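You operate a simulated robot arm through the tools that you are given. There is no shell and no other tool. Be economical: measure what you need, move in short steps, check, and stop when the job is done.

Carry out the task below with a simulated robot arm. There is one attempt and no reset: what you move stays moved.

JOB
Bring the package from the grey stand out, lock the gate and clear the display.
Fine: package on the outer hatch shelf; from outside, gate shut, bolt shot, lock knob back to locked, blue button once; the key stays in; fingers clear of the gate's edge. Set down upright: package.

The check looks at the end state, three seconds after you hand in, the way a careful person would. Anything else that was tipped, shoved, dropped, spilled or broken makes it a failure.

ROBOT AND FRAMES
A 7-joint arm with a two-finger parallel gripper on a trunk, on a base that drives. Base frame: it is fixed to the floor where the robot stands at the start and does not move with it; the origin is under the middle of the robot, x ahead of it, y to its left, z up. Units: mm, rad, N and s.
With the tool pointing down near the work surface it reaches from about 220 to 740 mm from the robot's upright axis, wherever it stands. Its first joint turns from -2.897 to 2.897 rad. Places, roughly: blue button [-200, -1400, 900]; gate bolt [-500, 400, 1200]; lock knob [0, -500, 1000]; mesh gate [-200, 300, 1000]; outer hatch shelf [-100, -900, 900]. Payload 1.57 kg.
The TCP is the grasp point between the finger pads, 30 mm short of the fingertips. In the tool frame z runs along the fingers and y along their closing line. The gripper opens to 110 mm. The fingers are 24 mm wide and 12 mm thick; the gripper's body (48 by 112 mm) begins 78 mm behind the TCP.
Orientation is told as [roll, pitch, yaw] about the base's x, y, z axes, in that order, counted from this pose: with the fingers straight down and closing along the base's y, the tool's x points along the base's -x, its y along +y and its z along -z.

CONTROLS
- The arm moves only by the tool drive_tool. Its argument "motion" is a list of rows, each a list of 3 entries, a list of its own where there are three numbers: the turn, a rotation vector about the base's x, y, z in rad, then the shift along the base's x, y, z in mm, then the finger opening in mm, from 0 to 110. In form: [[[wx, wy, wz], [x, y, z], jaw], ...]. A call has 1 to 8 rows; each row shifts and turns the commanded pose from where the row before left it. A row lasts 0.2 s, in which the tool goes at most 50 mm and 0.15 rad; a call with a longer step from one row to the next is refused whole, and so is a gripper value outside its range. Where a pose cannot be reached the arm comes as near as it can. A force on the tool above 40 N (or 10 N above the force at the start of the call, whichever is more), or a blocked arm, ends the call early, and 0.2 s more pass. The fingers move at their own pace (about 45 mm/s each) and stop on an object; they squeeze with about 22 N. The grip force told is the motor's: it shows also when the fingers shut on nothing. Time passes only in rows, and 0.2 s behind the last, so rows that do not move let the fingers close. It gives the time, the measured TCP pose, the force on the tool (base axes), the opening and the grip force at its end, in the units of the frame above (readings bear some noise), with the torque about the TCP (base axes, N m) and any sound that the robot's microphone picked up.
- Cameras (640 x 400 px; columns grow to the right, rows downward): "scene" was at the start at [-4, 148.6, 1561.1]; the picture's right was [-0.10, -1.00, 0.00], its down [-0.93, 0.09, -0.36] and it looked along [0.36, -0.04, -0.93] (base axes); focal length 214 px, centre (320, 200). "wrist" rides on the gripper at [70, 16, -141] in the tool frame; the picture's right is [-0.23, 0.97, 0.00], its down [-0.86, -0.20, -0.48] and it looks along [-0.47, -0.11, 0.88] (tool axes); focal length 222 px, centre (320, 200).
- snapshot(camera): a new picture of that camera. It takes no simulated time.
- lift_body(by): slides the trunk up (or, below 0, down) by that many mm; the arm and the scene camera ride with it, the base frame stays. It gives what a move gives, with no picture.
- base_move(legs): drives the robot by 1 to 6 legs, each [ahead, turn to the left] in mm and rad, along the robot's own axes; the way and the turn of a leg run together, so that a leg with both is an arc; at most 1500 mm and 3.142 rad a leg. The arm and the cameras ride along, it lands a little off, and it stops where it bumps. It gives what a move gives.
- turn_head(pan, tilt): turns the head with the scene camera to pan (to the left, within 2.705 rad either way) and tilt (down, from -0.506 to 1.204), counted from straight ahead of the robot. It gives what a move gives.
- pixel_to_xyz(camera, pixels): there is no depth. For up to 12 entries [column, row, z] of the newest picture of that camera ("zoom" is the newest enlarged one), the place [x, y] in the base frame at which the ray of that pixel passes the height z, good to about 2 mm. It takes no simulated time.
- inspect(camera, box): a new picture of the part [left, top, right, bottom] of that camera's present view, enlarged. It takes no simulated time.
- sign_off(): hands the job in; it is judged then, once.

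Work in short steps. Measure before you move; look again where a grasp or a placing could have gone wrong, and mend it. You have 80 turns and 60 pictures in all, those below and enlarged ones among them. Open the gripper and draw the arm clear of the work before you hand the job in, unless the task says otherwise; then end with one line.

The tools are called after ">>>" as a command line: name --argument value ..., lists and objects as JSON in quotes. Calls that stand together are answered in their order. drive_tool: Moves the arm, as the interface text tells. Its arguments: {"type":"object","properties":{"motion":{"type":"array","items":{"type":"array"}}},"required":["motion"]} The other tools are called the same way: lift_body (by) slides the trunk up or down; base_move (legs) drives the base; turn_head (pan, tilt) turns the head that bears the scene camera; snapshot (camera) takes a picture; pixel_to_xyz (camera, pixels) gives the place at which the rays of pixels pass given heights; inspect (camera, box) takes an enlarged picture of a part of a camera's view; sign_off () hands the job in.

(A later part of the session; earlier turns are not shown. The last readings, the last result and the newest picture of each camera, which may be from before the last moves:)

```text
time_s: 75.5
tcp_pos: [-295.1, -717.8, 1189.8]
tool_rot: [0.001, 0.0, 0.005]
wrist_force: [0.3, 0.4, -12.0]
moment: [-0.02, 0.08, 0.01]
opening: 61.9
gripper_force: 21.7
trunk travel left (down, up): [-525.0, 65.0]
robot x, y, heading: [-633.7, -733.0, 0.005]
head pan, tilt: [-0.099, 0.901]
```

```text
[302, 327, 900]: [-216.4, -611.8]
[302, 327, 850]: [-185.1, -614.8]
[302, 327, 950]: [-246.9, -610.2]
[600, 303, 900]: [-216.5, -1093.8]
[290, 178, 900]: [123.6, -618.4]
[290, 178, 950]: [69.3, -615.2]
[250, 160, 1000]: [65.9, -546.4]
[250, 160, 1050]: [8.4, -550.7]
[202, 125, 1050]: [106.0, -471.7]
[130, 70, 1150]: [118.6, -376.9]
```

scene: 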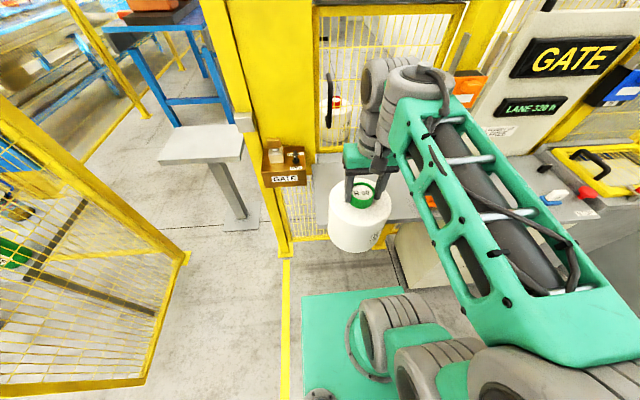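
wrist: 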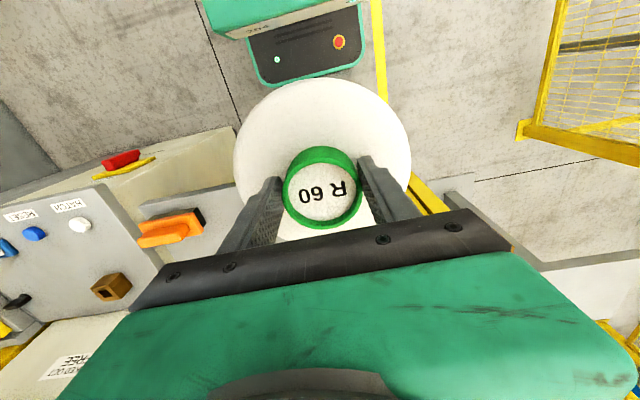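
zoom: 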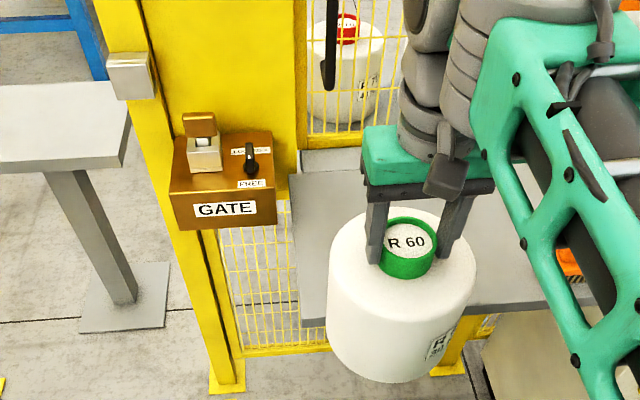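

Shelf front edge ≈ x -230, height ≈ 900–930; the orange item is at y < -1000. I carry the jar over to (-80,-830) and descend in slow steps watching the force.

>>> drive_tool --motion '[[[0, 0, 0], [36, -19, 0], 40], [[0, 0, 0], [36, -19, 0], 40], [[0, 0, 0], [36, -19, 0], 40], [[0, 0, 0], [36, -19, 0], 40], [[0, 0, 0], [36, -18, 0], 40], [[0, 0, 0], [35, -18, 0], 40], [[0, 0, 0], [0, 0, -30], 40], [[0, 0, 0], [0, 0, 0], 40]]'

>>> drive_tool --motion '[[[0, 0, 0], [0, 0, -8], 40], [[0, 0, 0], [0, 0, -8], 40], [[0, 0, 0], [0, 0, -6], 40], [[0, 0, 0], [0, 0, -6], 40], [[0, 0, 0], [0, 0, -6], 40], [[0, 0, 0], [0, 0, -6], 40], [[0, 0, 0], [0, 0, 0], 40]]'

>>> snapshot --camera "scene"

```text
time_s: 77.3
tcp_pos: [-81.2, -830.8, 1157.5]
tool_rot: [0.001, 0.0, 0.005]
wrist_force: [-0.4, -0.3, -12.6]
moment: [-0.01, 0.09, 0.01]
opening: 61.6
gripper_force: 22.1
trunk travel left (down, up): [-525.0, 65.0]
robot x, y, heading: [-638.8, -732.3, 0.007]
head pan, tilt: [-0.099, 0.901]
```

```text
time_s: 78.9
tcp_pos: [-80.9, -829.7, 1119.8]
tool_rot: [0.0, 0.001, 0.006]
wrist_force: [-0.3, 0.3, -12.7]
moment: [0.01, 0.1, -0.01]
opening: 61.5
gripper_force: 21.9
trunk travel left (down, up): [-525.0, 65.0]
robot x, y, heading: [-635.5, -731.6, 0.004]
head pan, tilt: [-0.099, 0.901]
```

```text
25 pictures are left
```

scene: 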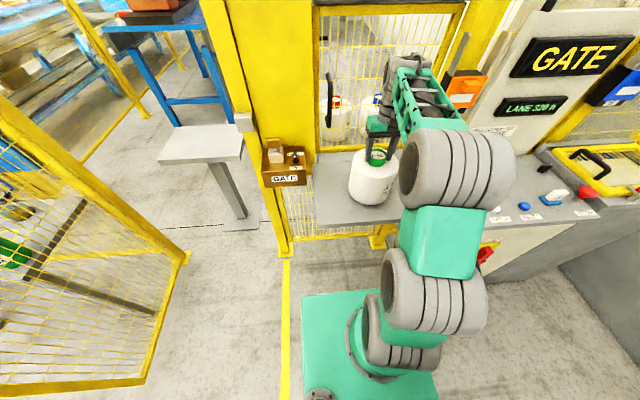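

Still 12.7 N hanging; the jar is over the shelf. I continue down in 4 mm steps.

>>> drive_tool --motion '[[[0, 0, 0], [0, 0, -4], 40], [[0, 0, 0], [0, 0, -4], 40], [[0, 0, 0], [0, 0, -4], 40], [[0, 0, 0], [0, 0, -4], 40], [[0, 0, 0], [0, 0, -4], 40], [[0, 0, 0], [0, 0, -4], 40], [[0, 0, 0], [0, 0, -4], 40], [[0, 0, 0], [0, 0, -4], 40]]'

```text
time_s: 80.5
tcp_pos: [-80.9, -829.3, 1098.3]
tool_rot: [-0.001, -0.011, 0.011]
wrist_force: [-5.9, 0.4, 12.1]
moment: [1.34, 0.98, 0.41]
opening: 61.8
gripper_force: 22.2
trunk travel left (down, up): [-525.0, 65.0]
robot x, y, heading: [-636.6, -729.9, 0.002]
head pan, tilt: [-0.099, 0.901]
stopped in row 7: the force on the tool passed its limit (the readings are from after the stop); the commanded pose is now the measured one
```

It stands on the shelf (pressing). I ease up 2 mm, look before release.

>>> drive_tool --motion '[[[0, 0.008, 0], [0, 0, 2], 40], [[0, 0, 0], [0, 0, 0], 40]]'

>>> inspect --camera "scene" --box '[290, 90, 450, 250]'

```text
time_s: 81.1
tcp_pos: [-79.2, -831.4, 1100.1]
tool_rot: [-0.002, -0.002, 0.008]
wrist_force: [-4.5, 0.5, 3.2]
moment: [0.29, -0.52, 0.1]
opening: 61.5
gripper_force: 22.0
trunk travel left (down, up): [-525.0, 65.0]
robot x, y, heading: [-636.3, -730.5, 0.007]
head pan, tilt: [-0.099, 0.901]
```

```text
2.50 times, centred on (370, 170) of scene
```

zoom: 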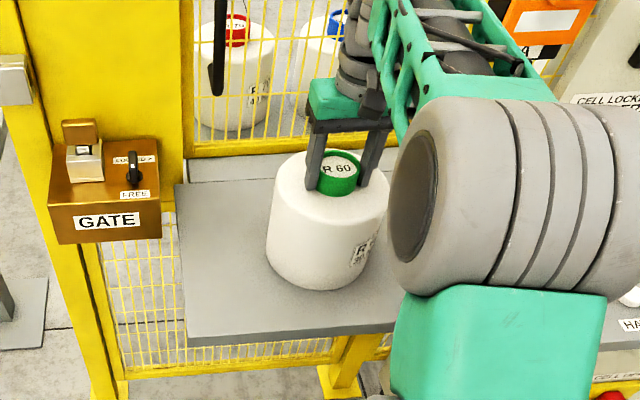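

The jar stands well inside the shelf. I open and rise.

>>> drive_tool --motion '[[[0, 0, 0], [0, 0, 0], 110], [[0, 0, 0], [0, 0, 0], 110], [[0, 0, 0], [0, 0, 0], 110], [[0, 0, 0], [0, 0, 5], 110], [[0, 0, 0], [0, 0, 45], 110], [[0, 0, 0], [0, 0, 50], 110], [[0, 0, 0], [0, 0, 50], 110]]'

>>> drive_tool --motion '[[[0, 0, 0], [-45, 10, 10], 110], [[0, 0, 0], [-45, 10, 10], 110], [[0, 0, 0], [-45, 10, 5], 110], [[0, 0, 0], [-45, 20, 0], 110], [[0, 0, 0], [-45, 20, 0], 110], [[0, 0, 0], [0, 20, 0], 110], [[0, 0, 0], [0, 0, 0], 110]]'

>>> turn_head --pan 0.1 --tilt 0.7

>>> snapshot --camera "scene"

```text
time_s: 82.7
tcp_pos: [-79.0, -829.3, 1248.9]
tool_rot: [-0.003, -0.002, 0.007]
wrist_force: [0.2, -0.1, -0.2]
moment: [0.03, 0.04, 0.0]
opening: 110.0
gripper_force: 0.0
trunk travel left (down, up): [-525.0, 65.0]
robot x, y, heading: [-635.0, -727.3, 0.004]
head pan, tilt: [-0.099, 0.901]
```

```text
time_s: 84.3
tcp_pos: [-302.3, -739.2, 1272.2]
tool_rot: [-0.002, -0.002, 0.006]
wrist_force: [0.0, 0.6, 0.1]
moment: [0.01, 0.0, 0.04]
opening: 110.4
gripper_force: 0.0
trunk travel left (down, up): [-525.0, 65.0]
robot x, y, heading: [-637.0, -730.9, 0.001]
head pan, tilt: [-0.099, 0.901]
```

```text
time_s: 85.0
tcp_pos: [-302.1, -738.8, 1275.0]
tool_rot: [-0.002, -0.004, 0.008]
wrist_force: [0.6, 0.2, -0.6]
moment: [0.0, 0.02, 0.02]
opening: 110.0
gripper_force: 0.2
trunk travel left (down, up): [-525.0, 65.0]
robot x, y, heading: [-636.0, -728.2, 0.01]
head pan, tilt: [0.099, 0.7]
```

```text
23 pictures are left
```

scene: 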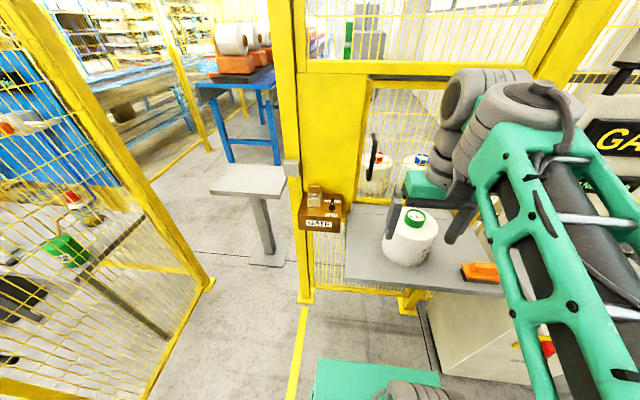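

The jar stands upright alone on the shelf. Now to the gate: I drive back, across and face the leaf's free edge to study its outer face.

>>> base_move --legs '[[-380, 0], [0, 1.565], [950, 0], [0, -1.571]]'

>>> turn_head --pan 0.3 --tilt 0.4

>>> snapshot --camera "scene"

```text
time_s: 99.6
tcp_pos: [-679.3, 197.9, 1273.2]
tool_rot: [-0.002, -0.001, -0.017]
wrist_force: [-0.6, -0.3, -0.2]
moment: [-0.02, 0.03, 0.01]
opening: 109.9
gripper_force: 0.0
trunk travel left (down, up): [-525.0, 65.0]
robot x, y, heading: [-1012.8, 215.5, -0.019]
head pan, tilt: [0.099, 0.7]
```

```text
time_s: 100.4
tcp_pos: [-678.3, 198.2, 1272.7]
tool_rot: [-0.001, -0.002, -0.019]
wrist_force: [-0.3, 0.4, -0.6]
moment: [0.0, -0.01, -0.01]
opening: 110.1
gripper_force: 0.2
trunk travel left (down, up): [-525.0, 65.0]
robot x, y, heading: [-1010.7, 215.6, -0.015]
head pan, tilt: [0.3, 0.4]
```

```text
22 pictures are left
```

scene: 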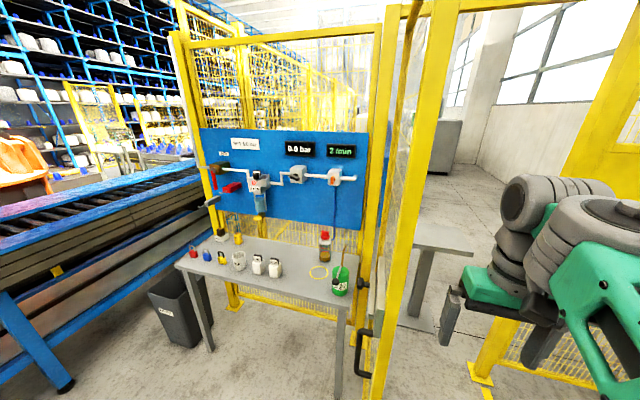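

The leaf is seen edge-on; its outer-face hardware (bolt at ~(370,290), handle ~(362,350)) shows. I zoom there.

>>> inspect --camera "scene" --box '[310, 220, 470, 400]'

```text
2.22 times, centred on (390, 310) of scene
```

zoom: 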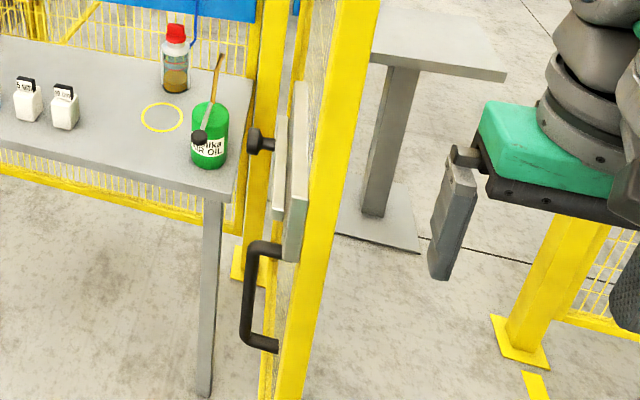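

I measure knob, handle, stile and table corner.

>>> pixel_to_xyz --camera "zoom" --pixels '[[258, 142, 1200], [258, 142, 1150], [297, 85, 1250], [290, 258, 1100], [250, 250, 1050], [255, 340, 950], [240, 190, 900], [240, 190, 850], [205, 395, 0], [205, 395, 200], [330, 200, 1100], [350, 60, 1250]]'

```text
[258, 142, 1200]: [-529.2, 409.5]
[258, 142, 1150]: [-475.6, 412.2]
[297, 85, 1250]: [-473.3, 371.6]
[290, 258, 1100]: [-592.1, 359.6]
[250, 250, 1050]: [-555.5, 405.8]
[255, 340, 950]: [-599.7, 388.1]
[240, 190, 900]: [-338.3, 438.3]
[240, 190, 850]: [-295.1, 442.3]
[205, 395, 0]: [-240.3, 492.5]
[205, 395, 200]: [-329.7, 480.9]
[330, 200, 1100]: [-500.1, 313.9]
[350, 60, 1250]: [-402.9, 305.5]
```

Leaf hardware: bolt plate/knob ~(-500,412,1180), handle below it; the stile above ~1260 is plain. I'll push the stile above the bolt from its +y side with the hand side. First I drive to about (-950,495) and raise the trunk.

>>> base_move --legs '[[0, 1.586], [280, 0], [0, -1.571], [50, 0]]'

>>> lift_body --by 65

>>> drive_tool --motion '[[[0, 0, 0], [0, 0, 0], 0], [[0, 0, 0], [0, 0, 0], 0], [[0, 0, 0], [0, 0, 0], 0], [[0, 0, 0], [0, 0, 0], 0], [[0, 0, 0], [0, 0, 0], 0], [[0, 0, 0], [0, 0, 0], 0]]'

>>> turn_head --pan 0.0 --tilt 0.5

>>> snapshot --camera "scene"

```text
time_s: 110.5
tcp_pos: [-624.2, 484.4, 1273.0]
tool_rot: [-0.002, -0.002, -0.005]
wrist_force: [-0.5, 0.4, -0.3]
moment: [0.0, 0.02, -0.02]
opening: 110.2
gripper_force: 0.1
trunk travel left (down, up): [-525.0, 65.0]
robot x, y, heading: [-957.8, 494.7, -0.008]
head pan, tilt: [0.3, 0.4]
```

```text
time_s: 111.6
tcp_pos: [-627.0, 484.5, 1337.0]
tool_rot: [-0.002, -0.001, -0.004]
wrist_force: [0.0, -0.1, 0.3]
moment: [0.01, 0.02, 0.03]
opening: 110.0
gripper_force: 0.0
trunk travel left (down, up): [-590.0, 0.0]
robot x, y, heading: [-958.3, 497.2, -0.011]
head pan, tilt: [0.3, 0.4]
```

```text
time_s: 113.0
tcp_pos: [-625.5, 484.1, 1338.4]
tool_rot: [-0.001, -0.001, -0.006]
wrist_force: [-0.4, 0.7, -0.3]
moment: [-0.02, -0.01, 0.02]
opening: 0.0
gripper_force: 7.7
trunk travel left (down, up): [-590.0, 0.0]
robot x, y, heading: [-958.0, 498.5, -0.004]
head pan, tilt: [0.3, 0.4]
```

```text
time_s: 113.8
tcp_pos: [-627.2, 485.5, 1337.8]
tool_rot: [-0.002, -0.002, -0.005]
wrist_force: [0.3, -0.4, 0.1]
moment: [0.02, -0.02, -0.03]
opening: 0.1
gripper_force: 21.4
trunk travel left (down, up): [-590.0, 0.0]
robot x, y, heading: [-961.3, 499.8, -0.006]
head pan, tilt: [0.0, 0.499]
```

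```text
20 pictures are left
```

scene: 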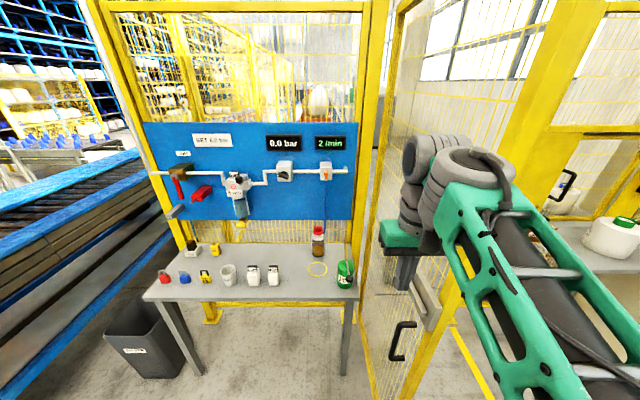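

The wrist joint sticks out beside the hand towards the leaf, so a vertical hand would foul the stile. I tilt the tool ~70° so the fingertips point (+x,-y) at the stile, in two calls.

>>> drive_tool --motion '[[[-0.105, -0.087, 0], [8, 5, 0], 0], [[-0.105, -0.087, 0], [8, 5, 0], 0], [[-0.105, -0.087, 0], [8, 5, 0], 0], [[-0.105, -0.087, 0], [8, 5, 0], 0], [[-0.105, -0.087, 0], [8, 0, 0], 0]]'

>>> drive_tool --motion '[[[-0.105, -0.087, 0], [8, -5, 0], 0], [[-0.105, -0.087, 0], [8, -5, 0], 0], [[-0.105, -0.087, 0], [8, -5, 0], 0], [[-0.105, -0.087, 0], [8, -5, 0], 0], [[0, 0, 0], [0, 0, 0], 0]]'

>>> turn_head --pan -0.2 --tilt 0.7

>>> snapshot --camera "scene"

```text
time_s: 115.2
tcp_pos: [-585.8, 494.3, 1298.9]
tool_rot: [-0.431, -0.245, 0.048]
wrist_force: [0.0, 0.4, -0.5]
moment: [-0.03, 0.03, -0.02]
opening: 0.0
gripper_force: 21.6
out of reach, approached as far as the arm can: row 2, 5
trunk travel left (down, up): [-590.0, 0.0]
robot x, y, heading: [-959.6, 495.2, -0.009]
head pan, tilt: [0.0, 0.499]
stopped in row 5: the arm was blocked; the commanded pose is now the measured one
```

```text
time_s: 115.8
tcp_pos: [-562.4, 490.0, 1272.9]
tool_rot: [-0.459, -0.187, 0.166]
wrist_force: [1.0, 0.1, -0.4]
moment: [0.01, 0.03, 0.03]
opening: 0.1
gripper_force: 21.1
out of reach, approached as far as the arm can: row 1, 2, 3
trunk travel left (down, up): [-590.0, 0.0]
robot x, y, heading: [-955.1, 496.2, -0.005]
head pan, tilt: [0.0, 0.499]
stopped in row 3: the arm was blocked; the commanded pose is now the measured one
```

```text
time_s: 116.5
tcp_pos: [-562.4, 488.2, 1271.5]
tool_rot: [-0.459, -0.18, 0.16]
wrist_force: [-0.5, 0.0, 0.6]
moment: [0.0, -0.01, -0.01]
opening: 0.0
gripper_force: 21.5
trunk travel left (down, up): [-590.0, 0.0]
robot x, y, heading: [-959.1, 496.5, -0.003]
head pan, tilt: [-0.201, 0.7]
```

```text
19 pictures are left
```

scene: 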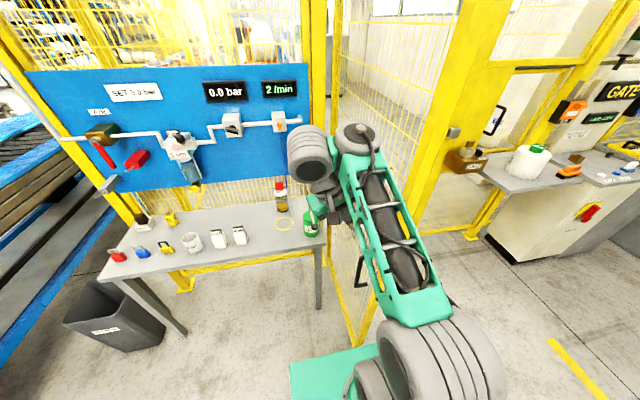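

The sideways tilt hits a joint limit. New plan: restore the tool, stand square to the leaf's free edge and tilt the tool forward (natural for the arm), so the open fingers straddle the stile and drag it. First restore and reposition.

>>> drive_tool --motion '[[[0, 0, -0.14], [-20, 0, 10], 0], [[0, 0.14, 0], [-20, 0, 10], 0], [[0, 0.04, 0], [-10, 0, 10], 0], [[0.14, 0, 0], [0, 0, 10], 0], [[0.14, 0, 0], [0, 0, 10], 40], [[0.14, 0, 0], [0, 0, 10], 70], [[0.04, 0, 0], [0, 0, 0], 110], [[0, 0, 0], [0, 0, 0], 110]]'

>>> base_move --legs '[[-150, 0], [0, -1.568], [155, 0], [0, 1.571]]'

>>> drive_tool --motion '[[[0, -0.14, 0], [5, 0, 0], 110], [[0, -0.14, 0], [5, 0, 0], 110], [[0, -0.14, 0], [5, 0, 0], 110], [[0, -0.14, 0], [5, 0, 0], 110], [[0, -0.14, 0], [5, 0, 0], 110], [[0, -0.14, 0], [5, 0, 0], 110], [[0, -0.14, 0], [5, 0, 0], 110], [[0, -0.14, 0], [5, 0, 0], 110]]'

```text
time_s: 118.3
tcp_pos: [-619.3, 484.2, 1329.5]
tool_rot: [-0.044, -0.013, 0.017]
wrist_force: [1.4, -0.8, 0.2]
moment: [0.05, 0.01, -0.01]
opening: 82.1
gripper_force: 0.0
out of reach, approached as far as the arm can: row 1, 2, 7
trunk travel left (down, up): [-590.0, 0.0]
robot x, y, heading: [-958.1, 499.1, -0.007]
head pan, tilt: [-0.201, 0.7]
```

```text
time_s: 128.3
tcp_pos: [-771.4, 325.9, 1330.2]
tool_rot: [-0.043, -0.015, 0.017]
wrist_force: [-0.1, -0.1, 0.7]
moment: [-0.02, 0.0, -0.01]
opening: 109.8
gripper_force: 0.1
trunk travel left (down, up): [-590.0, 0.0]
robot x, y, heading: [-1108.9, 338.1, -0.009]
head pan, tilt: [-0.201, 0.7]
```

```text
time_s: 129.2
tcp_pos: [-726.2, 330.2, 1241.7]
tool_rot: [0.04, -0.182, 0.031]
wrist_force: [-1.1, 0.4, -0.5]
moment: [0.01, -0.09, 0.01]
opening: 110.2
gripper_force: 0.2
trunk travel left (down, up): [-590.0, 0.0]
robot x, y, heading: [-1110.1, 340.8, -0.005]
head pan, tilt: [-0.201, 0.7]
stopped in row 4: the arm was blocked; the commanded pose is now the measured one
```

Blocked again close in; the wrist is too near the column. I extend the reach first (back to vertical, ~480 mm out, lower), then tilt.

>>> drive_tool --motion '[[[-0.04, 0.1, -0.03], [20, 0, 0], 110], [[0, 0.08, 0], [40, 0, -10], 110], [[0, 0, 0], [40, 0, -10], 110], [[0, 0, 0], [10, 0, 0], 110]]'

>>> drive_tool --motion '[[[0, -0.14, 0], [0, 0, 0], 110], [[0, -0.14, 0], [0, 0, 0], 110], [[0, -0.14, 0], [0, 0, 0], 110], [[0, -0.14, 0], [0, 0, 0], 110]]'

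>>> turn_head --pan -0.3 --tilt 0.6

>>> snapshot --camera "scene"

```text
time_s: 129.9
tcp_pos: [-644.6, 330.3, 1234.4]
tool_rot: [-0.005, 0.015, 0.014]
wrist_force: [-8.6, 0.2, 2.8]
moment: [-0.05, -1.22, 0.18]
opening: 109.7
gripper_force: 0.1
trunk travel left (down, up): [-590.0, 0.0]
robot x, y, heading: [-1110.1, 339.6, -0.008]
head pan, tilt: [-0.201, 0.7]
stopped in row 3: the force on the tool passed its limit (the readings are from after the stop); the commanded pose is now the measured one
```

```text
time_s: 130.8
tcp_pos: [-644.3, 327.4, 1118.2]
tool_rot: [0.004, -0.11, 0.006]
wrist_force: [0.0, 0.2, 0.1]
moment: [0.01, 0.0, 0.03]
opening: 110.3
gripper_force: 0.1
trunk travel left (down, up): [-590.0, 0.0]
robot x, y, heading: [-1108.0, 340.9, -0.007]
head pan, tilt: [-0.201, 0.7]
stopped in row 4: the arm was blocked; the commanded pose is now the measured one
```

```text
time_s: 131.4
tcp_pos: [-645.4, 328.6, 1118.8]
tool_rot: [0.004, -0.111, 0.008]
wrist_force: [0.0, 0.4, 0.0]
moment: [-0.01, -0.01, 0.0]
opening: 110.0
gripper_force: 0.0
trunk travel left (down, up): [-590.0, 0.0]
robot x, y, heading: [-1108.5, 339.3, -0.007]
head pan, tilt: [-0.3, 0.6]
```

```text
18 pictures are left
```

scene: 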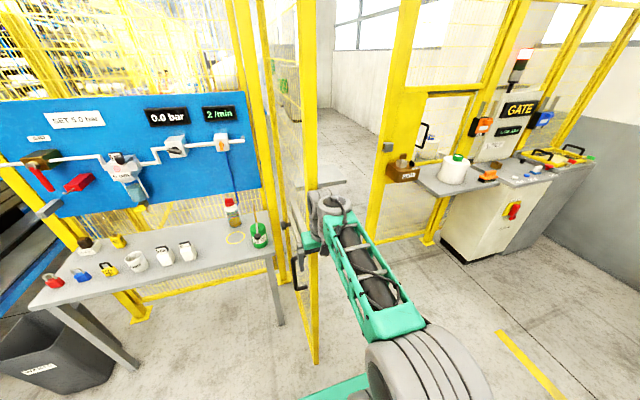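

The tool touched something near x≈-632 (force -8.6 N in x). I look closely at the hand and the leaf edge before going on.

>>> inspect --camera "scene" --box '[260, 160, 380, 310]'

>>> snapshot --camera "wrist"

```text
2.67 times, centred on (320, 235) of scene
```

zoom: 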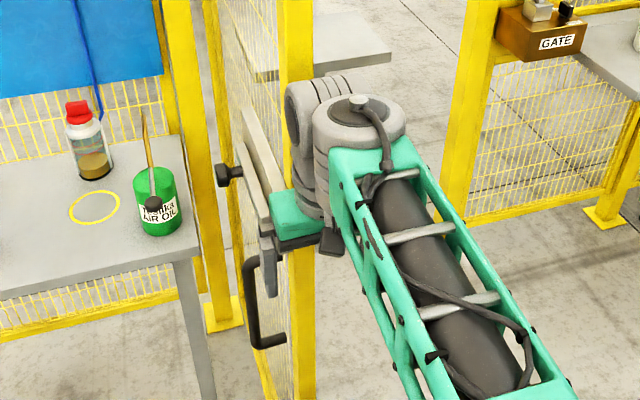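

```text
16 pictures are left
```

wrist: 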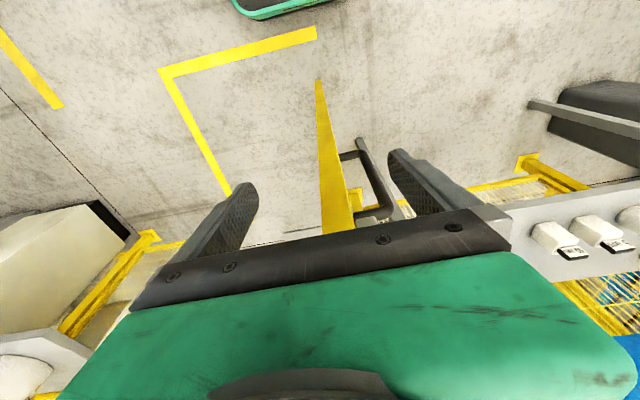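

The stile lies between the open fingers, the handle at the left finger. I back 80 mm for clearance and test whether a slower forward tilt works from this lower, further-out pose.

>>> base_move --legs '[[-80, 0]]'

>>> drive_tool --motion '[[[0, -0.06, 0], [8, 0, 0], 110], [[0, -0.06, 0], [8, 0, 0], 110], [[0, -0.06, 0], [8, 0, 0], 110], [[0, -0.06, 0], [8, 0, 0], 110], [[0, -0.06, 0], [8, 0, 0], 110], [[0, -0.06, 0], [8, 0, 0], 110], [[0, 0, 0], [0, 0, 0], 110]]'

```text
time_s: 132.5
tcp_pos: [-724.8, 327.2, 1120.4]
tool_rot: [0.003, -0.113, 0.004]
wrist_force: [1.0, -0.5, 1.0]
moment: [0.01, -0.01, 0.0]
opening: 110.1
gripper_force: 0.3
trunk travel left (down, up): [-590.0, 0.0]
robot x, y, heading: [-1187.4, 338.4, -0.008]
head pan, tilt: [-0.3, 0.6]
```

```text
time_s: 134.3
tcp_pos: [-681.6, 331.4, 1079.9]
tool_rot: [0.006, -0.391, 0.012]
wrist_force: [0.8, 0.6, 0.4]
moment: [0.0, 0.04, 0.0]
opening: 110.0
gripper_force: 0.1
trunk travel left (down, up): [-590.0, 0.0]
robot x, y, heading: [-1189.5, 338.3, -0.011]
head pan, tilt: [-0.3, 0.6]
stopped in row 7: the arm was blocked; the commanded pose is now the measured one
```

It works when height is given up with tilt. I continue tilting while lowering.

>>> drive_tool --motion '[[[0, -0.05, 0], [0, 0, -20], 110], [[0, -0.06, 0], [4, 0, -20], 110], [[0, -0.06, 0], [4, 0, -20], 110], [[0, -0.06, 0], [4, 0, -20], 110], [[0, -0.06, 0], [4, 0, -20], 110], [[0, -0.06, 0], [4, 0, -20], 110], [[0, -0.06, 0], [4, 0, -20], 110], [[0, 0, 0], [0, 0, 0], 110]]'

>>> drive_tool --motion '[[[0, -0.06, 0], [0, 0, -10], 110], [[0, -0.06, 0], [0, 0, -10], 110], [[0, -0.06, 0], [0, 0, -10], 110], [[0, -0.06, 0], [0, 0, -10], 110], [[0, 0, 0], [0, 0, 0], 110]]'

>>> snapshot --camera "scene"

```text
time_s: 136.1
tcp_pos: [-657.5, 330.2, 949.8]
tool_rot: [-0.002, -0.815, 0.014]
wrist_force: [0.1, -0.3, -0.3]
moment: [0.03, -0.01, 0.02]
opening: 110.0
gripper_force: 0.1
trunk travel left (down, up): [-590.0, 0.0]
robot x, y, heading: [-1188.8, 340.6, -0.009]
head pan, tilt: [-0.3, 0.6]
```

```text
time_s: 137.3
tcp_pos: [-656.2, 331.4, 908.4]
tool_rot: [-0.012, -1.056, 0.022]
wrist_force: [0.1, -0.6, 0.5]
moment: [0.01, 0.01, -0.02]
opening: 110.1
gripper_force: 0.1
trunk travel left (down, up): [-590.0, 0.0]
robot x, y, heading: [-1191.3, 335.6, -0.009]
head pan, tilt: [-0.3, 0.6]
```

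```text
15 pictures are left
```

scene: 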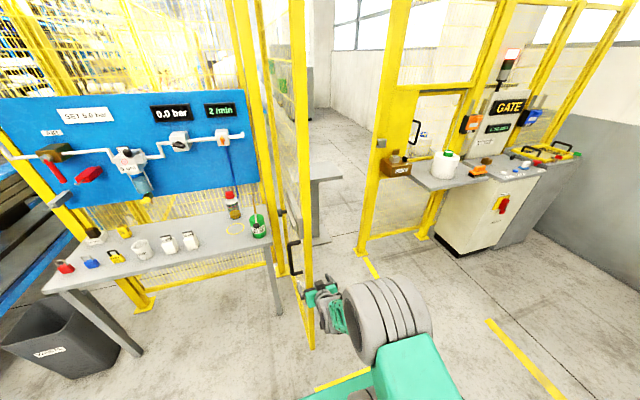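

Tilt is 60° now with the hand low. I lower 35 mm to pass under the handle and drive 110 mm so the fingers straddle the stile, then look.

>>> drive_tool --motion '[[[0.012, 0, -0.02], [0, 0, -20], 110], [[0, 0, 0], [0, 0, -15], 110], [[0, 0, 0], [0, 0, 0], 110]]'

>>> base_move --legs '[[110, 0]]'

>>> snapshot --camera "wrist"

```text
time_s: 138.1
tcp_pos: [-655.8, 330.4, 873.1]
tool_rot: [0.014, -1.055, -0.021]
wrist_force: [-0.1, -0.2, 1.7]
moment: [0.0, -0.01, -0.01]
opening: 110.1
gripper_force: 0.0
trunk travel left (down, up): [-590.0, 0.0]
robot x, y, heading: [-1190.4, 337.5, -0.009]
head pan, tilt: [-0.3, 0.6]
```

```text
time_s: 139.3
tcp_pos: [-568.0, 333.0, 870.2]
tool_rot: [0.031, -1.046, -0.032]
wrist_force: [0.3, -0.2, -0.3]
moment: [-0.01, 0.0, 0.01]
opening: 109.9
gripper_force: 0.1
trunk travel left (down, up): [-590.0, 0.0]
robot x, y, heading: [-1096.0, 340.2, -0.011]
head pan, tilt: [-0.3, 0.6]
stopped in leg 1: the force on the tool passed its limit (the readings are from after the stop); the commanded pose is now the measured one
```

```text
14 pictures are left
```

wrist: 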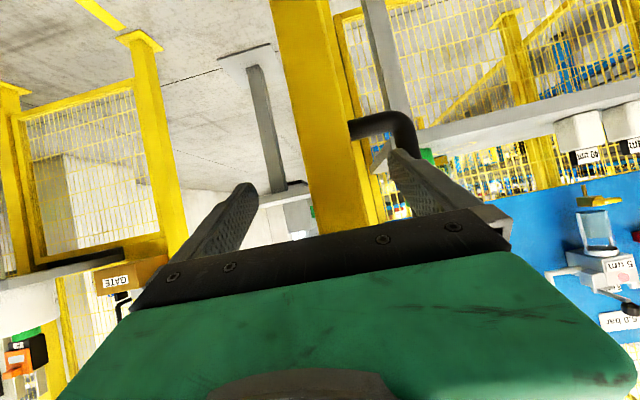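

The +y finger has met the handle bar; the handle reaches lower than thought. I back off 40 mm, lower 80 mm and go in again.

>>> base_move --legs '[[-40, 0]]'

>>> drive_tool --motion '[[[0, 0, 0.01], [0, 0, -30], 110], [[0, 0, 0], [0, 0, -30], 110], [[0, 0, 0], [0, 0, -25], 110], [[0, 0, 0], [0, 0, 0], 110]]'

>>> base_move --legs '[[65, 0]]'

>>> snapshot --camera "wrist"

```text
time_s: 140.1
tcp_pos: [-605.5, 332.5, 871.0]
tool_rot: [0.03, -1.046, -0.03]
wrist_force: [-0.4, 0.0, -0.6]
moment: [0.0, -0.02, -0.05]
opening: 110.0
gripper_force: 0.0
trunk travel left (down, up): [-590.0, 0.0]
robot x, y, heading: [-1132.8, 337.7, -0.006]
head pan, tilt: [-0.3, 0.6]
```

```text
time_s: 141.1
tcp_pos: [-605.4, 332.7, 786.0]
tool_rot: [0.028, -1.049, -0.02]
wrist_force: [-0.4, -0.5, 0.4]
moment: [-0.01, 0.02, -0.02]
opening: 109.8
gripper_force: 0.0
trunk travel left (down, up): [-590.0, 0.0]
robot x, y, heading: [-1135.1, 338.6, -0.011]
head pan, tilt: [-0.3, 0.6]
```

```text
time_s: 142.2
tcp_pos: [-551.2, 332.1, 780.0]
tool_rot: [0.03, -1.034, -0.021]
wrist_force: [-1.5, -0.5, 1.3]
moment: [0.02, -0.09, 0.01]
opening: 109.9
gripper_force: 0.0
trunk travel left (down, up): [-590.0, 0.0]
robot x, y, heading: [-1072.6, 334.7, -0.009]
head pan, tilt: [-0.3, 0.6]
stopped in leg 1: the force on the tool passed its limit (the readings are from after the stop); the commanded pose is now the measured one
```

```text
13 pictures are left
```

wrist: 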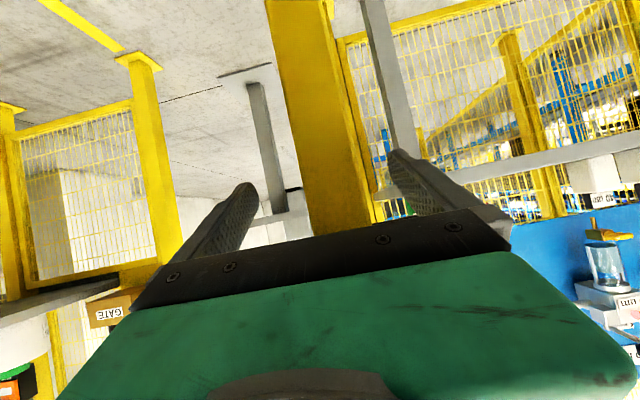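

The stile is between the fingers, below the handle. I drag it along its arc in 25 mm steps with slight yaw.

>>> drive_tool --motion '[[[0, 0, 0.02], [-2, -24, 0], 110], [[0, 0, 0.03], [2, -24, 0], 110], [[0, 0, 0.03], [2.5, -24, 0], 110], [[0, 0, 0.03], [3, -24, 0], 110], [[0, 0, 0.03], [4, -24, 0], 110], [[0, 0, 0.03], [5, -24, 0], 110], [[0, 0, 0.03], [6, -23.5, 0], 110], [[0, 0, 0.03], [7, -23, 0], 110]]'

>>> drive_tool --motion '[[[0, 0, 0.03], [7.5, -23.5, 0], 110], [[0, 0, 0.03], [8, -23.5, 0], 110], [[0, 0, 0.03], [8.5, -23, 0], 110], [[0, 0, 0.03], [9, -23, 0], 110], [[0, 0, 0], [0, 0, 0], 110]]'

>>> snapshot --camera "scene"

```text
time_s: 144.0
tcp_pos: [-521.3, 140.8, 781.1]
tool_rot: [0.033, -1.034, 0.21]
wrist_force: [-0.1, 0.2, 0.5]
moment: [0.04, 0.02, 0.04]
opening: 110.1
gripper_force: 0.1
trunk travel left (down, up): [-590.0, 0.0]
robot x, y, heading: [-1069.8, 341.6, -0.005]
head pan, tilt: [-0.3, 0.6]
```

```text
time_s: 145.2
tcp_pos: [-490.0, 46.6, 780.3]
tool_rot: [0.032, -1.035, 0.328]
wrist_force: [0.2, 0.1, -0.5]
moment: [-0.01, 0.01, 0.01]
opening: 110.1
gripper_force: 0.1
trunk travel left (down, up): [-590.0, 0.0]
robot x, y, heading: [-1073.4, 337.6, -0.005]
head pan, tilt: [-0.3, 0.6]
```

```text
12 pictures are left
```

scene: 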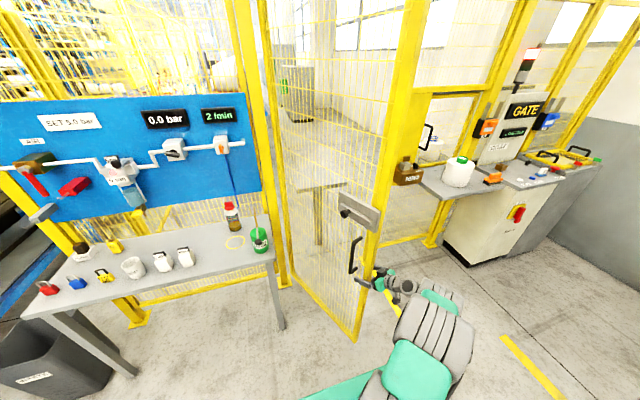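

The gate follows (≈27°). I continue with base arcs (forward + right turn), with the arm adding the rest.

>>> base_move --legs '[[117, -0.2]]'

>>> base_move --legs '[[125, -0.17]]'

>>> turn_head --pan 0.0 --tilt 0.65

>>> snapshot --camera "scene"

```text
time_s: 146.5
tcp_pos: [-441.7, -75.7, 781.1]
tool_rot: [0.03, -1.032, 0.127]
wrist_force: [-0.5, 0.3, 0.6]
moment: [0.0, 0.01, 0.01]
opening: 110.1
gripper_force: 0.1
trunk travel left (down, up): [-590.0, 0.0]
robot x, y, heading: [-954.2, 325.7, -0.21]
head pan, tilt: [-0.3, 0.6]
```

```text
time_s: 147.7
tcp_pos: [-398.7, -193.5, 780.5]
tool_rot: [0.032, -1.034, -0.042]
wrist_force: [0.1, 0.0, -0.1]
moment: [0.01, -0.02, 0.0]
opening: 109.8
gripper_force: 0.1
trunk travel left (down, up): [-590.0, 0.0]
robot x, y, heading: [-832.0, 287.4, -0.378]
head pan, tilt: [-0.3, 0.6]
```

```text
time_s: 148.5
tcp_pos: [-399.6, -192.8, 779.6]
tool_rot: [0.034, -1.034, -0.042]
wrist_force: [0.6, 0.1, 0.0]
moment: [-0.02, 0.01, -0.03]
opening: 110.1
gripper_force: 0.1
trunk travel left (down, up): [-590.0, 0.0]
robot x, y, heading: [-831.6, 292.2, -0.379]
head pan, tilt: [0.0, 0.649]
```

```text
11 pictures are left
```

scene: 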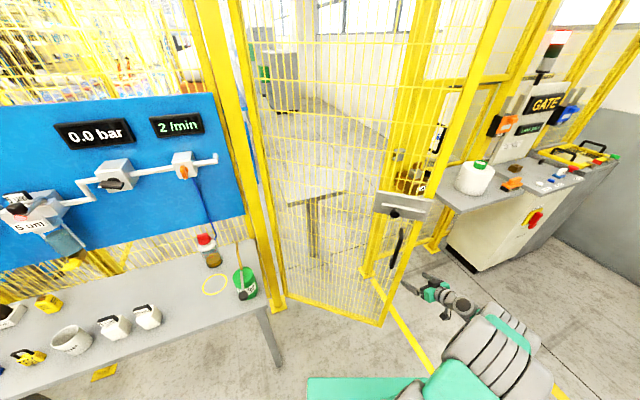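

The fingers have slipped off, but the gate is now past halfway with its outer face towards me. I back off, recentre the arm, close the fingers, and go round to (-1064,-150) to push from outside.

>>> base_move --legs '[[-250, 0]]'

>>> drive_tool --motion '[[[0, 0, -0.05], [2, 42, 0], 60], [[0, 0, -0.06], [2, 42, 0], 0], [[0, 0, -0.06], [2, 42, 0], 0], [[0, 0, -0.06], [2, 42, 0], 0], [[0, 0, -0.06], [2, 42, 0], 0], [[0, 0, -0.05], [2, 42, 0], 0], [[0, 0, 0], [0, 0, 0], 0]]'

>>> base_move --legs '[[0, -1.192], [540, 0], [0, 1.571]]'

>>> turn_head --pan 0.1 --tilt 0.5

>>> snapshot --camera "scene"

```text
time_s: 150.4
tcp_pos: [-639.0, -97.1, 780.7]
tool_rot: [0.031, -1.034, -0.044]
wrist_force: [-1.1, 0.5, -0.3]
moment: [0.01, -0.02, 0.01]
opening: 109.9
gripper_force: 0.1
trunk travel left (down, up): [-590.0, 0.0]
robot x, y, heading: [-1073.9, 386.7, -0.38]
head pan, tilt: [0.0, 0.649]
```

```text
time_s: 152.0
tcp_pos: [-625.5, 155.9, 782.6]
tool_rot: [0.03, -1.033, -0.385]
wrist_force: [0.2, 0.3, 0.4]
moment: [-0.01, 0.01, 0.0]
opening: 0.0
gripper_force: 17.1
trunk travel left (down, up): [-590.0, 0.0]
robot x, y, heading: [-1075.8, 385.0, -0.384]
head pan, tilt: [0.0, 0.649]
```

```text
time_s: 162.0
tcp_pos: [-576.4, -196.4, 782.2]
tool_rot: [0.03, -1.033, 0.014]
wrist_force: [0.9, 0.5, 0.2]
moment: [0.0, 0.0, -0.02]
opening: 0.0
gripper_force: 21.9
trunk travel left (down, up): [-590.0, 0.0]
robot x, y, heading: [-1079.3, -158.6, 0.021]
head pan, tilt: [0.0, 0.649]
```

```text
time_s: 162.7
tcp_pos: [-576.3, -197.0, 783.6]
tool_rot: [0.028, -1.035, 0.015]
wrist_force: [0.5, 0.6, -0.1]
moment: [-0.01, 0.01, 0.01]
opening: 0.0
gripper_force: 21.5
trunk travel left (down, up): [-590.0, 0.0]
robot x, y, heading: [-1079.2, -156.5, 0.016]
head pan, tilt: [0.099, 0.499]
```

```text
10 pictures are left
```

scene: 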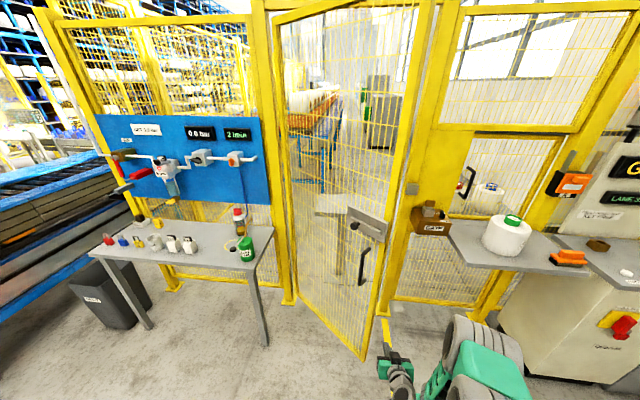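

The gate stands about halfway, all else undisturbed. I measure the free edge foot, bolt knob, keeper and button positions.

>>> pixel_to_xyz --camera "scene" --pixels '[[365, 358, 60], [292, 302, 60], [386, 312, 0], [355, 226, 1180], [412, 189, 1150], [430, 212, 1040], [390, 238, 1150]]'

```text
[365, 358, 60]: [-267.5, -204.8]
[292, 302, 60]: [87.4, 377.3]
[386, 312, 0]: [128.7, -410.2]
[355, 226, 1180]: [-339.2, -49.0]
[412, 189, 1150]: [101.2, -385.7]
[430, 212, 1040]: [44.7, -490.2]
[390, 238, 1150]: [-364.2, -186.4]
```

Leaf is 58° closed. I drive straight to the stile, then push along an arc (forward with slight right turn) so the tip stays on the stile.

>>> base_move --legs '[[280, 0], [260, -0.115]]'

>>> turn_head --pan 0.0 --tilt 0.65

>>> snapshot --camera "scene"

```text
time_s: 164.4
tcp_pos: [-356.4, -195.9, 780.3]
tool_rot: [0.026, -1.031, 0.008]
wrist_force: [0.4, -0.2, 0.4]
moment: [0.0, 0.02, -0.01]
opening: 0.0
gripper_force: 21.4
trunk travel left (down, up): [-590.0, 0.0]
robot x, y, heading: [-857.9, -154.0, 0.019]
head pan, tilt: [0.099, 0.499]
stopped in leg 1: the force on the tool passed its limit (the readings are from after the stop); the commanded pose is now the measured one
```

```text
time_s: 165.1
tcp_pos: [-356.9, -197.4, 781.8]
tool_rot: [0.024, -1.033, 0.008]
wrist_force: [0.2, -0.7, -0.5]
moment: [0.01, 0.04, 0.01]
opening: 0.1
gripper_force: 21.5
trunk travel left (down, up): [-590.0, 0.0]
robot x, y, heading: [-857.7, -151.6, 0.019]
head pan, tilt: [0.0, 0.649]
```

```text
9 pictures are left
```

scene: 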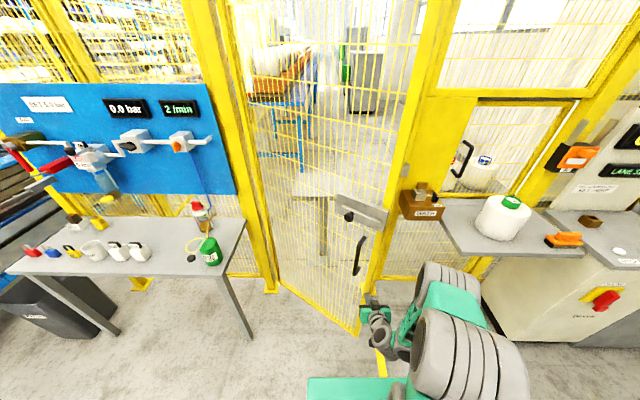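

The tip bumped the gate and it swung on a bit (foot now (358,333)). I follow with further pushes.

>>> base_move --legs '[[150, -0.05]]'

>>> base_move --legs '[[120, -0.06]]'

>>> pixel_to_xyz --camera "scene" --pixels '[[358, 333, 60]]'

```text
time_s: 166.5
tcp_pos: [-208.6, -219.8, 780.1]
tool_rot: [0.025, -1.031, -0.036]
wrist_force: [-0.2, 0.4, -0.7]
moment: [-0.02, 0.0, 0.02]
opening: 0.0
gripper_force: 21.6
trunk travel left (down, up): [-590.0, 0.0]
robot x, y, heading: [-702.9, -154.6, -0.023]
head pan, tilt: [0.0, 0.649]
```

```text
time_s: 167.7
tcp_pos: [-91.6, -255.4, 781.0]
tool_rot: [0.023, -1.03, -0.093]
wrist_force: [0.5, -0.3, 0.9]
moment: [0.0, 0.0, 0.01]
opening: 0.0
gripper_force: 21.6
trunk travel left (down, up): [-590.0, 0.0]
robot x, y, heading: [-586.5, -161.8, -0.081]
head pan, tilt: [0.0, 0.649]
```

```text
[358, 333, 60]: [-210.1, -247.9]
```

>>> base_move --legs '[[90, -0.02]]'

>>> snapshot --camera "scene"

```text
time_s: 168.8
tcp_pos: [-5.4, -273.1, 780.3]
tool_rot: [0.023, -1.031, -0.113]
wrist_force: [-0.7, -0.4, -0.7]
moment: [-0.01, 0.01, 0.0]
opening: 0.0
gripper_force: 21.8
trunk travel left (down, up): [-590.0, 0.0]
robot x, y, heading: [-498.7, -170.1, -0.104]
head pan, tilt: [0.0, 0.649]
```

```text
8 pictures are left
```

scene: 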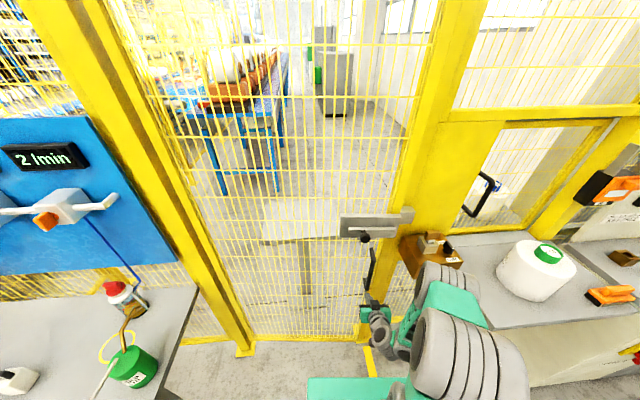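

The gate looks nearly shut, bolt plate meeting the keeper (405,220). I push on gently with the arm until it resists.

>>> drive_tool --motion '[[[0, 0, 0], [12, 0, 0], 0], [[0, 0, 0], [12, 0, 0], 0], [[0, 0, 0], [12, 0, 0], 0], [[0, 0, 0], [12, 0, 0], 0], [[0, 0, 0], [12, 0, 0], 0], [[0, 0, 0], [12, 0, 0], 0]]'

>>> inspect --camera "scene" --box '[310, 150, 480, 290]'

```text
time_s: 170.2
tcp_pos: [67.0, -272.3, 782.0]
tool_rot: [0.025, -1.032, -0.11]
wrist_force: [0.6, -0.3, 0.6]
moment: [0.01, 0.01, 0.01]
opening: 0.0
gripper_force: 21.5
trunk travel left (down, up): [-590.0, 0.0]
robot x, y, heading: [-499.8, -170.1, -0.108]
head pan, tilt: [0.0, 0.649]
```

```text
2.86 times, centred on (395, 220) of scene
```

zoom: 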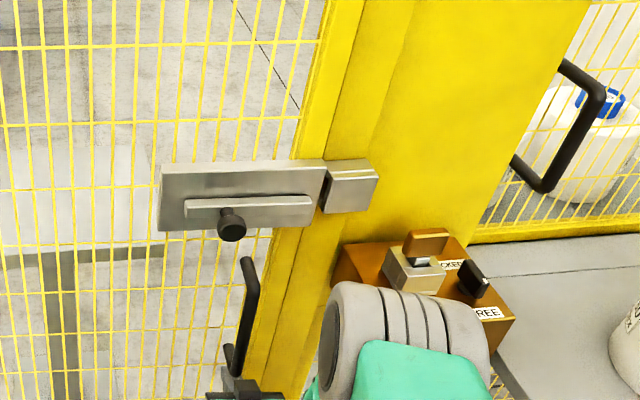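

The gate looks flush; the bolt bar's knob is at zoom (232,228), not yet shot. I push until I feel the stop.

>>> drive_tool --motion '[[[0, 0, 0], [8, 0, 0], 0], [[0, 0, 0], [8, 0, 0], 0], [[0, 0, 0], [8, 0, 0], 0], [[0, 0, 0], [8, 0, 0], 0], [[0, 0, 0], [8, 0, 0], 0]]'

>>> pixel_to_xyz --camera "zoom" --pixels '[[232, 230, 1150], [232, 230, 1200], [322, 200, 1150], [322, 200, 1200], [160, 195, 1150], [245, 262, 1050], [473, 275, 1030], [473, 275, 1060], [420, 262, 1060], [340, 275, 1030], [512, 318, 1030]]'

```text
time_s: 171.4
tcp_pos: [101.0, -272.4, 782.2]
tool_rot: [0.025, -1.028, -0.114]
wrist_force: [-23.3, 0.5, 12.2]
moment: [0.07, -0.22, 0.09]
opening: 0.0
gripper_force: 21.5
trunk travel left (down, up): [-590.0, 0.0]
robot x, y, heading: [-497.7, -170.6, -0.103]
head pan, tilt: [0.0, 0.649]
```

```text
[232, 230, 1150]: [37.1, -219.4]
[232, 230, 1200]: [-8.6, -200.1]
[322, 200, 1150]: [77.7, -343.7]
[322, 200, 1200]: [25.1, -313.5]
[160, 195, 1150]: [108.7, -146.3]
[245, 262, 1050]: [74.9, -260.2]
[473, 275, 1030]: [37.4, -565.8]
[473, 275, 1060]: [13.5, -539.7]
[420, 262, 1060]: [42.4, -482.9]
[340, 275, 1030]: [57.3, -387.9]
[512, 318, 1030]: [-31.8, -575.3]
```

23 N resistance: the gate is shut against its stop. Now the bolt: I back 160 mm, and raise the hand to ~z 1130 while reducing the tilt to ~0.3, jaws open to straddle the knob.

>>> base_move --legs '[[-160, 0]]'

>>> drive_tool --motion '[[[0, 0.09, 0.02], [0, 8, 44], 0], [[0, 0.09, 0.02], [0, 8, 44], 0], [[0, 0.09, 0.02], [0, 8, 44], 30], [[0, 0.09, 0.02], [0, 8, 44], 80], [[0, 0.09, 0.02], [0, 8, 44], 110], [[0, 0.09, 0], [0, 8, 44], 110], [[0, 0.09, 0], [0, 8, 44], 110], [[0, 0.09, 0], [0, 8, 40], 110]]'

>>> snapshot --camera "wrist"

```text
time_s: 172.8
tcp_pos: [-52.8, -256.8, 781.7]
tool_rot: [0.024, -1.032, -0.113]
wrist_force: [0.1, 0.3, -0.2]
moment: [0.0, -0.02, 0.03]
opening: 0.1
gripper_force: 21.4
trunk travel left (down, up): [-590.0, 0.0]
robot x, y, heading: [-654.8, -153.0, -0.105]
head pan, tilt: [0.0, 0.649]
```

```text
time_s: 174.6
tcp_pos: [-51.9, -193.1, 1128.5]
tool_rot: [-0.004, -0.31, 0.011]
wrist_force: [0.0, 0.2, -0.7]
moment: [-0.05, -0.02, -0.04]
opening: 110.1
gripper_force: 0.1
trunk travel left (down, up): [-590.0, 0.0]
robot x, y, heading: [-654.3, -155.7, -0.106]
head pan, tilt: [0.0, 0.649]
```

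```text
6 pictures are left
```

wrist: 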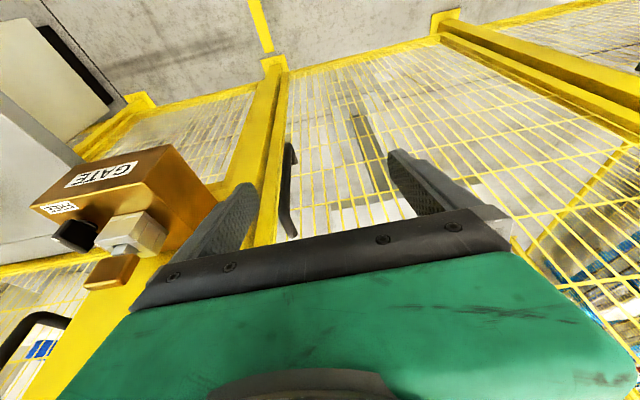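

The bolt is hidden behind the hand; the handle (290,190) and the lock box are visible. I use the handle and box to pin down y.

>>> pixel_to_xyz --camera "wrist" --pixels '[[294, 232, 1050], [294, 232, 1000], [294, 232, 950], [288, 150, 900], [288, 150, 850], [288, 150, 800], [72, 237, 1040], [72, 237, 1000], [115, 245, 1040], [115, 245, 1000], [160, 150, 960], [250, 185, 1100]]'

```text
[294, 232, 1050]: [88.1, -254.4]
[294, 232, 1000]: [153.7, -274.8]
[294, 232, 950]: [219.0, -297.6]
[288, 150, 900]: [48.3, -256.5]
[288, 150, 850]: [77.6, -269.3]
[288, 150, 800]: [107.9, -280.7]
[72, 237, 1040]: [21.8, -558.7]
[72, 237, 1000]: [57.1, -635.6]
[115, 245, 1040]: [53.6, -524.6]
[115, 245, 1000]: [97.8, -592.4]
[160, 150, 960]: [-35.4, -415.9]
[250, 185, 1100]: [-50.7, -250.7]
```

Handle top agrees at (75,-256,1052), giving the bolt knob at about (65,-231,1120). I drive forward 100 and settle the open jaws around the knob.

>>> base_move --legs '[[95, 0]]'

>>> drive_tool --motion '[[[0, 0, 0], [0, -13, -4], 110], [[0, 0, 0], [0, -12, -4], 110], [[0, 0, 0], [10, 0, 0], 110], [[0, 0, 0], [8, 0, 0], 110], [[0, 0, 0], [0, 0, 0], 110]]'

>>> inspect --camera "scene" --box '[300, 120, 480, 270]'

```text
time_s: 175.7
tcp_pos: [41.0, -204.2, 1127.6]
tool_rot: [-0.004, -0.311, 0.011]
wrist_force: [0.4, -0.1, 0.1]
moment: [-0.02, 0.01, 0.06]
opening: 109.9
gripper_force: 0.0
trunk travel left (down, up): [-590.0, 0.0]
robot x, y, heading: [-561.4, -162.5, -0.104]
head pan, tilt: [0.0, 0.649]
```

```text
time_s: 176.9
tcp_pos: [58.9, -227.9, 1118.1]
tool_rot: [-0.005, -0.311, 0.011]
wrist_force: [0.1, 0.6, 1.1]
moment: [-0.01, -0.01, 0.01]
opening: 110.0
gripper_force: 0.0
trunk travel left (down, up): [-590.0, 0.0]
robot x, y, heading: [-565.1, -163.5, -0.108]
head pan, tilt: [0.0, 0.649]
```

```text
2.67 times, centred on (390, 195) of scene
```

zoom: 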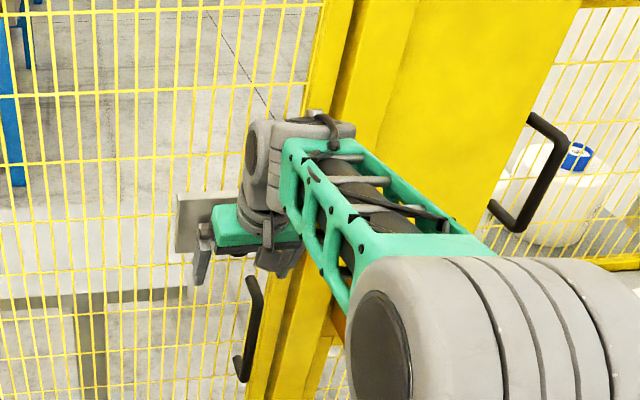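

The hand sits in front of the bolt plate with the left finger beyond the knob's left. I close on the knob.

>>> drive_tool --motion '[[[0, 0, 0], [0, 0, 0], 10], [[0, 0, 0], [0, 0, 0], 10], [[0, 0, 0], [0, 0, 0], 10], [[0, 0, 0], [0, 0, 0], 10], [[0, 0, 0], [0, 0, 0], 10], [[0, 0, 0], [0, 0, 0], 10], [[0, 0, 0], [0, 0, 0], 10]]'

```text
time_s: 178.5
tcp_pos: [55.2, -228.8, 1116.5]
tool_rot: [-0.005, -0.306, 0.01]
wrist_force: [-16.9, 0.5, -7.1]
moment: [-0.06, -0.28, 0.02]
opening: 16.7
gripper_force: 3.8
trunk travel left (down, up): [-590.0, 0.0]
robot x, y, heading: [-565.2, -161.1, -0.104]
head pan, tilt: [0.0, 0.649]
```

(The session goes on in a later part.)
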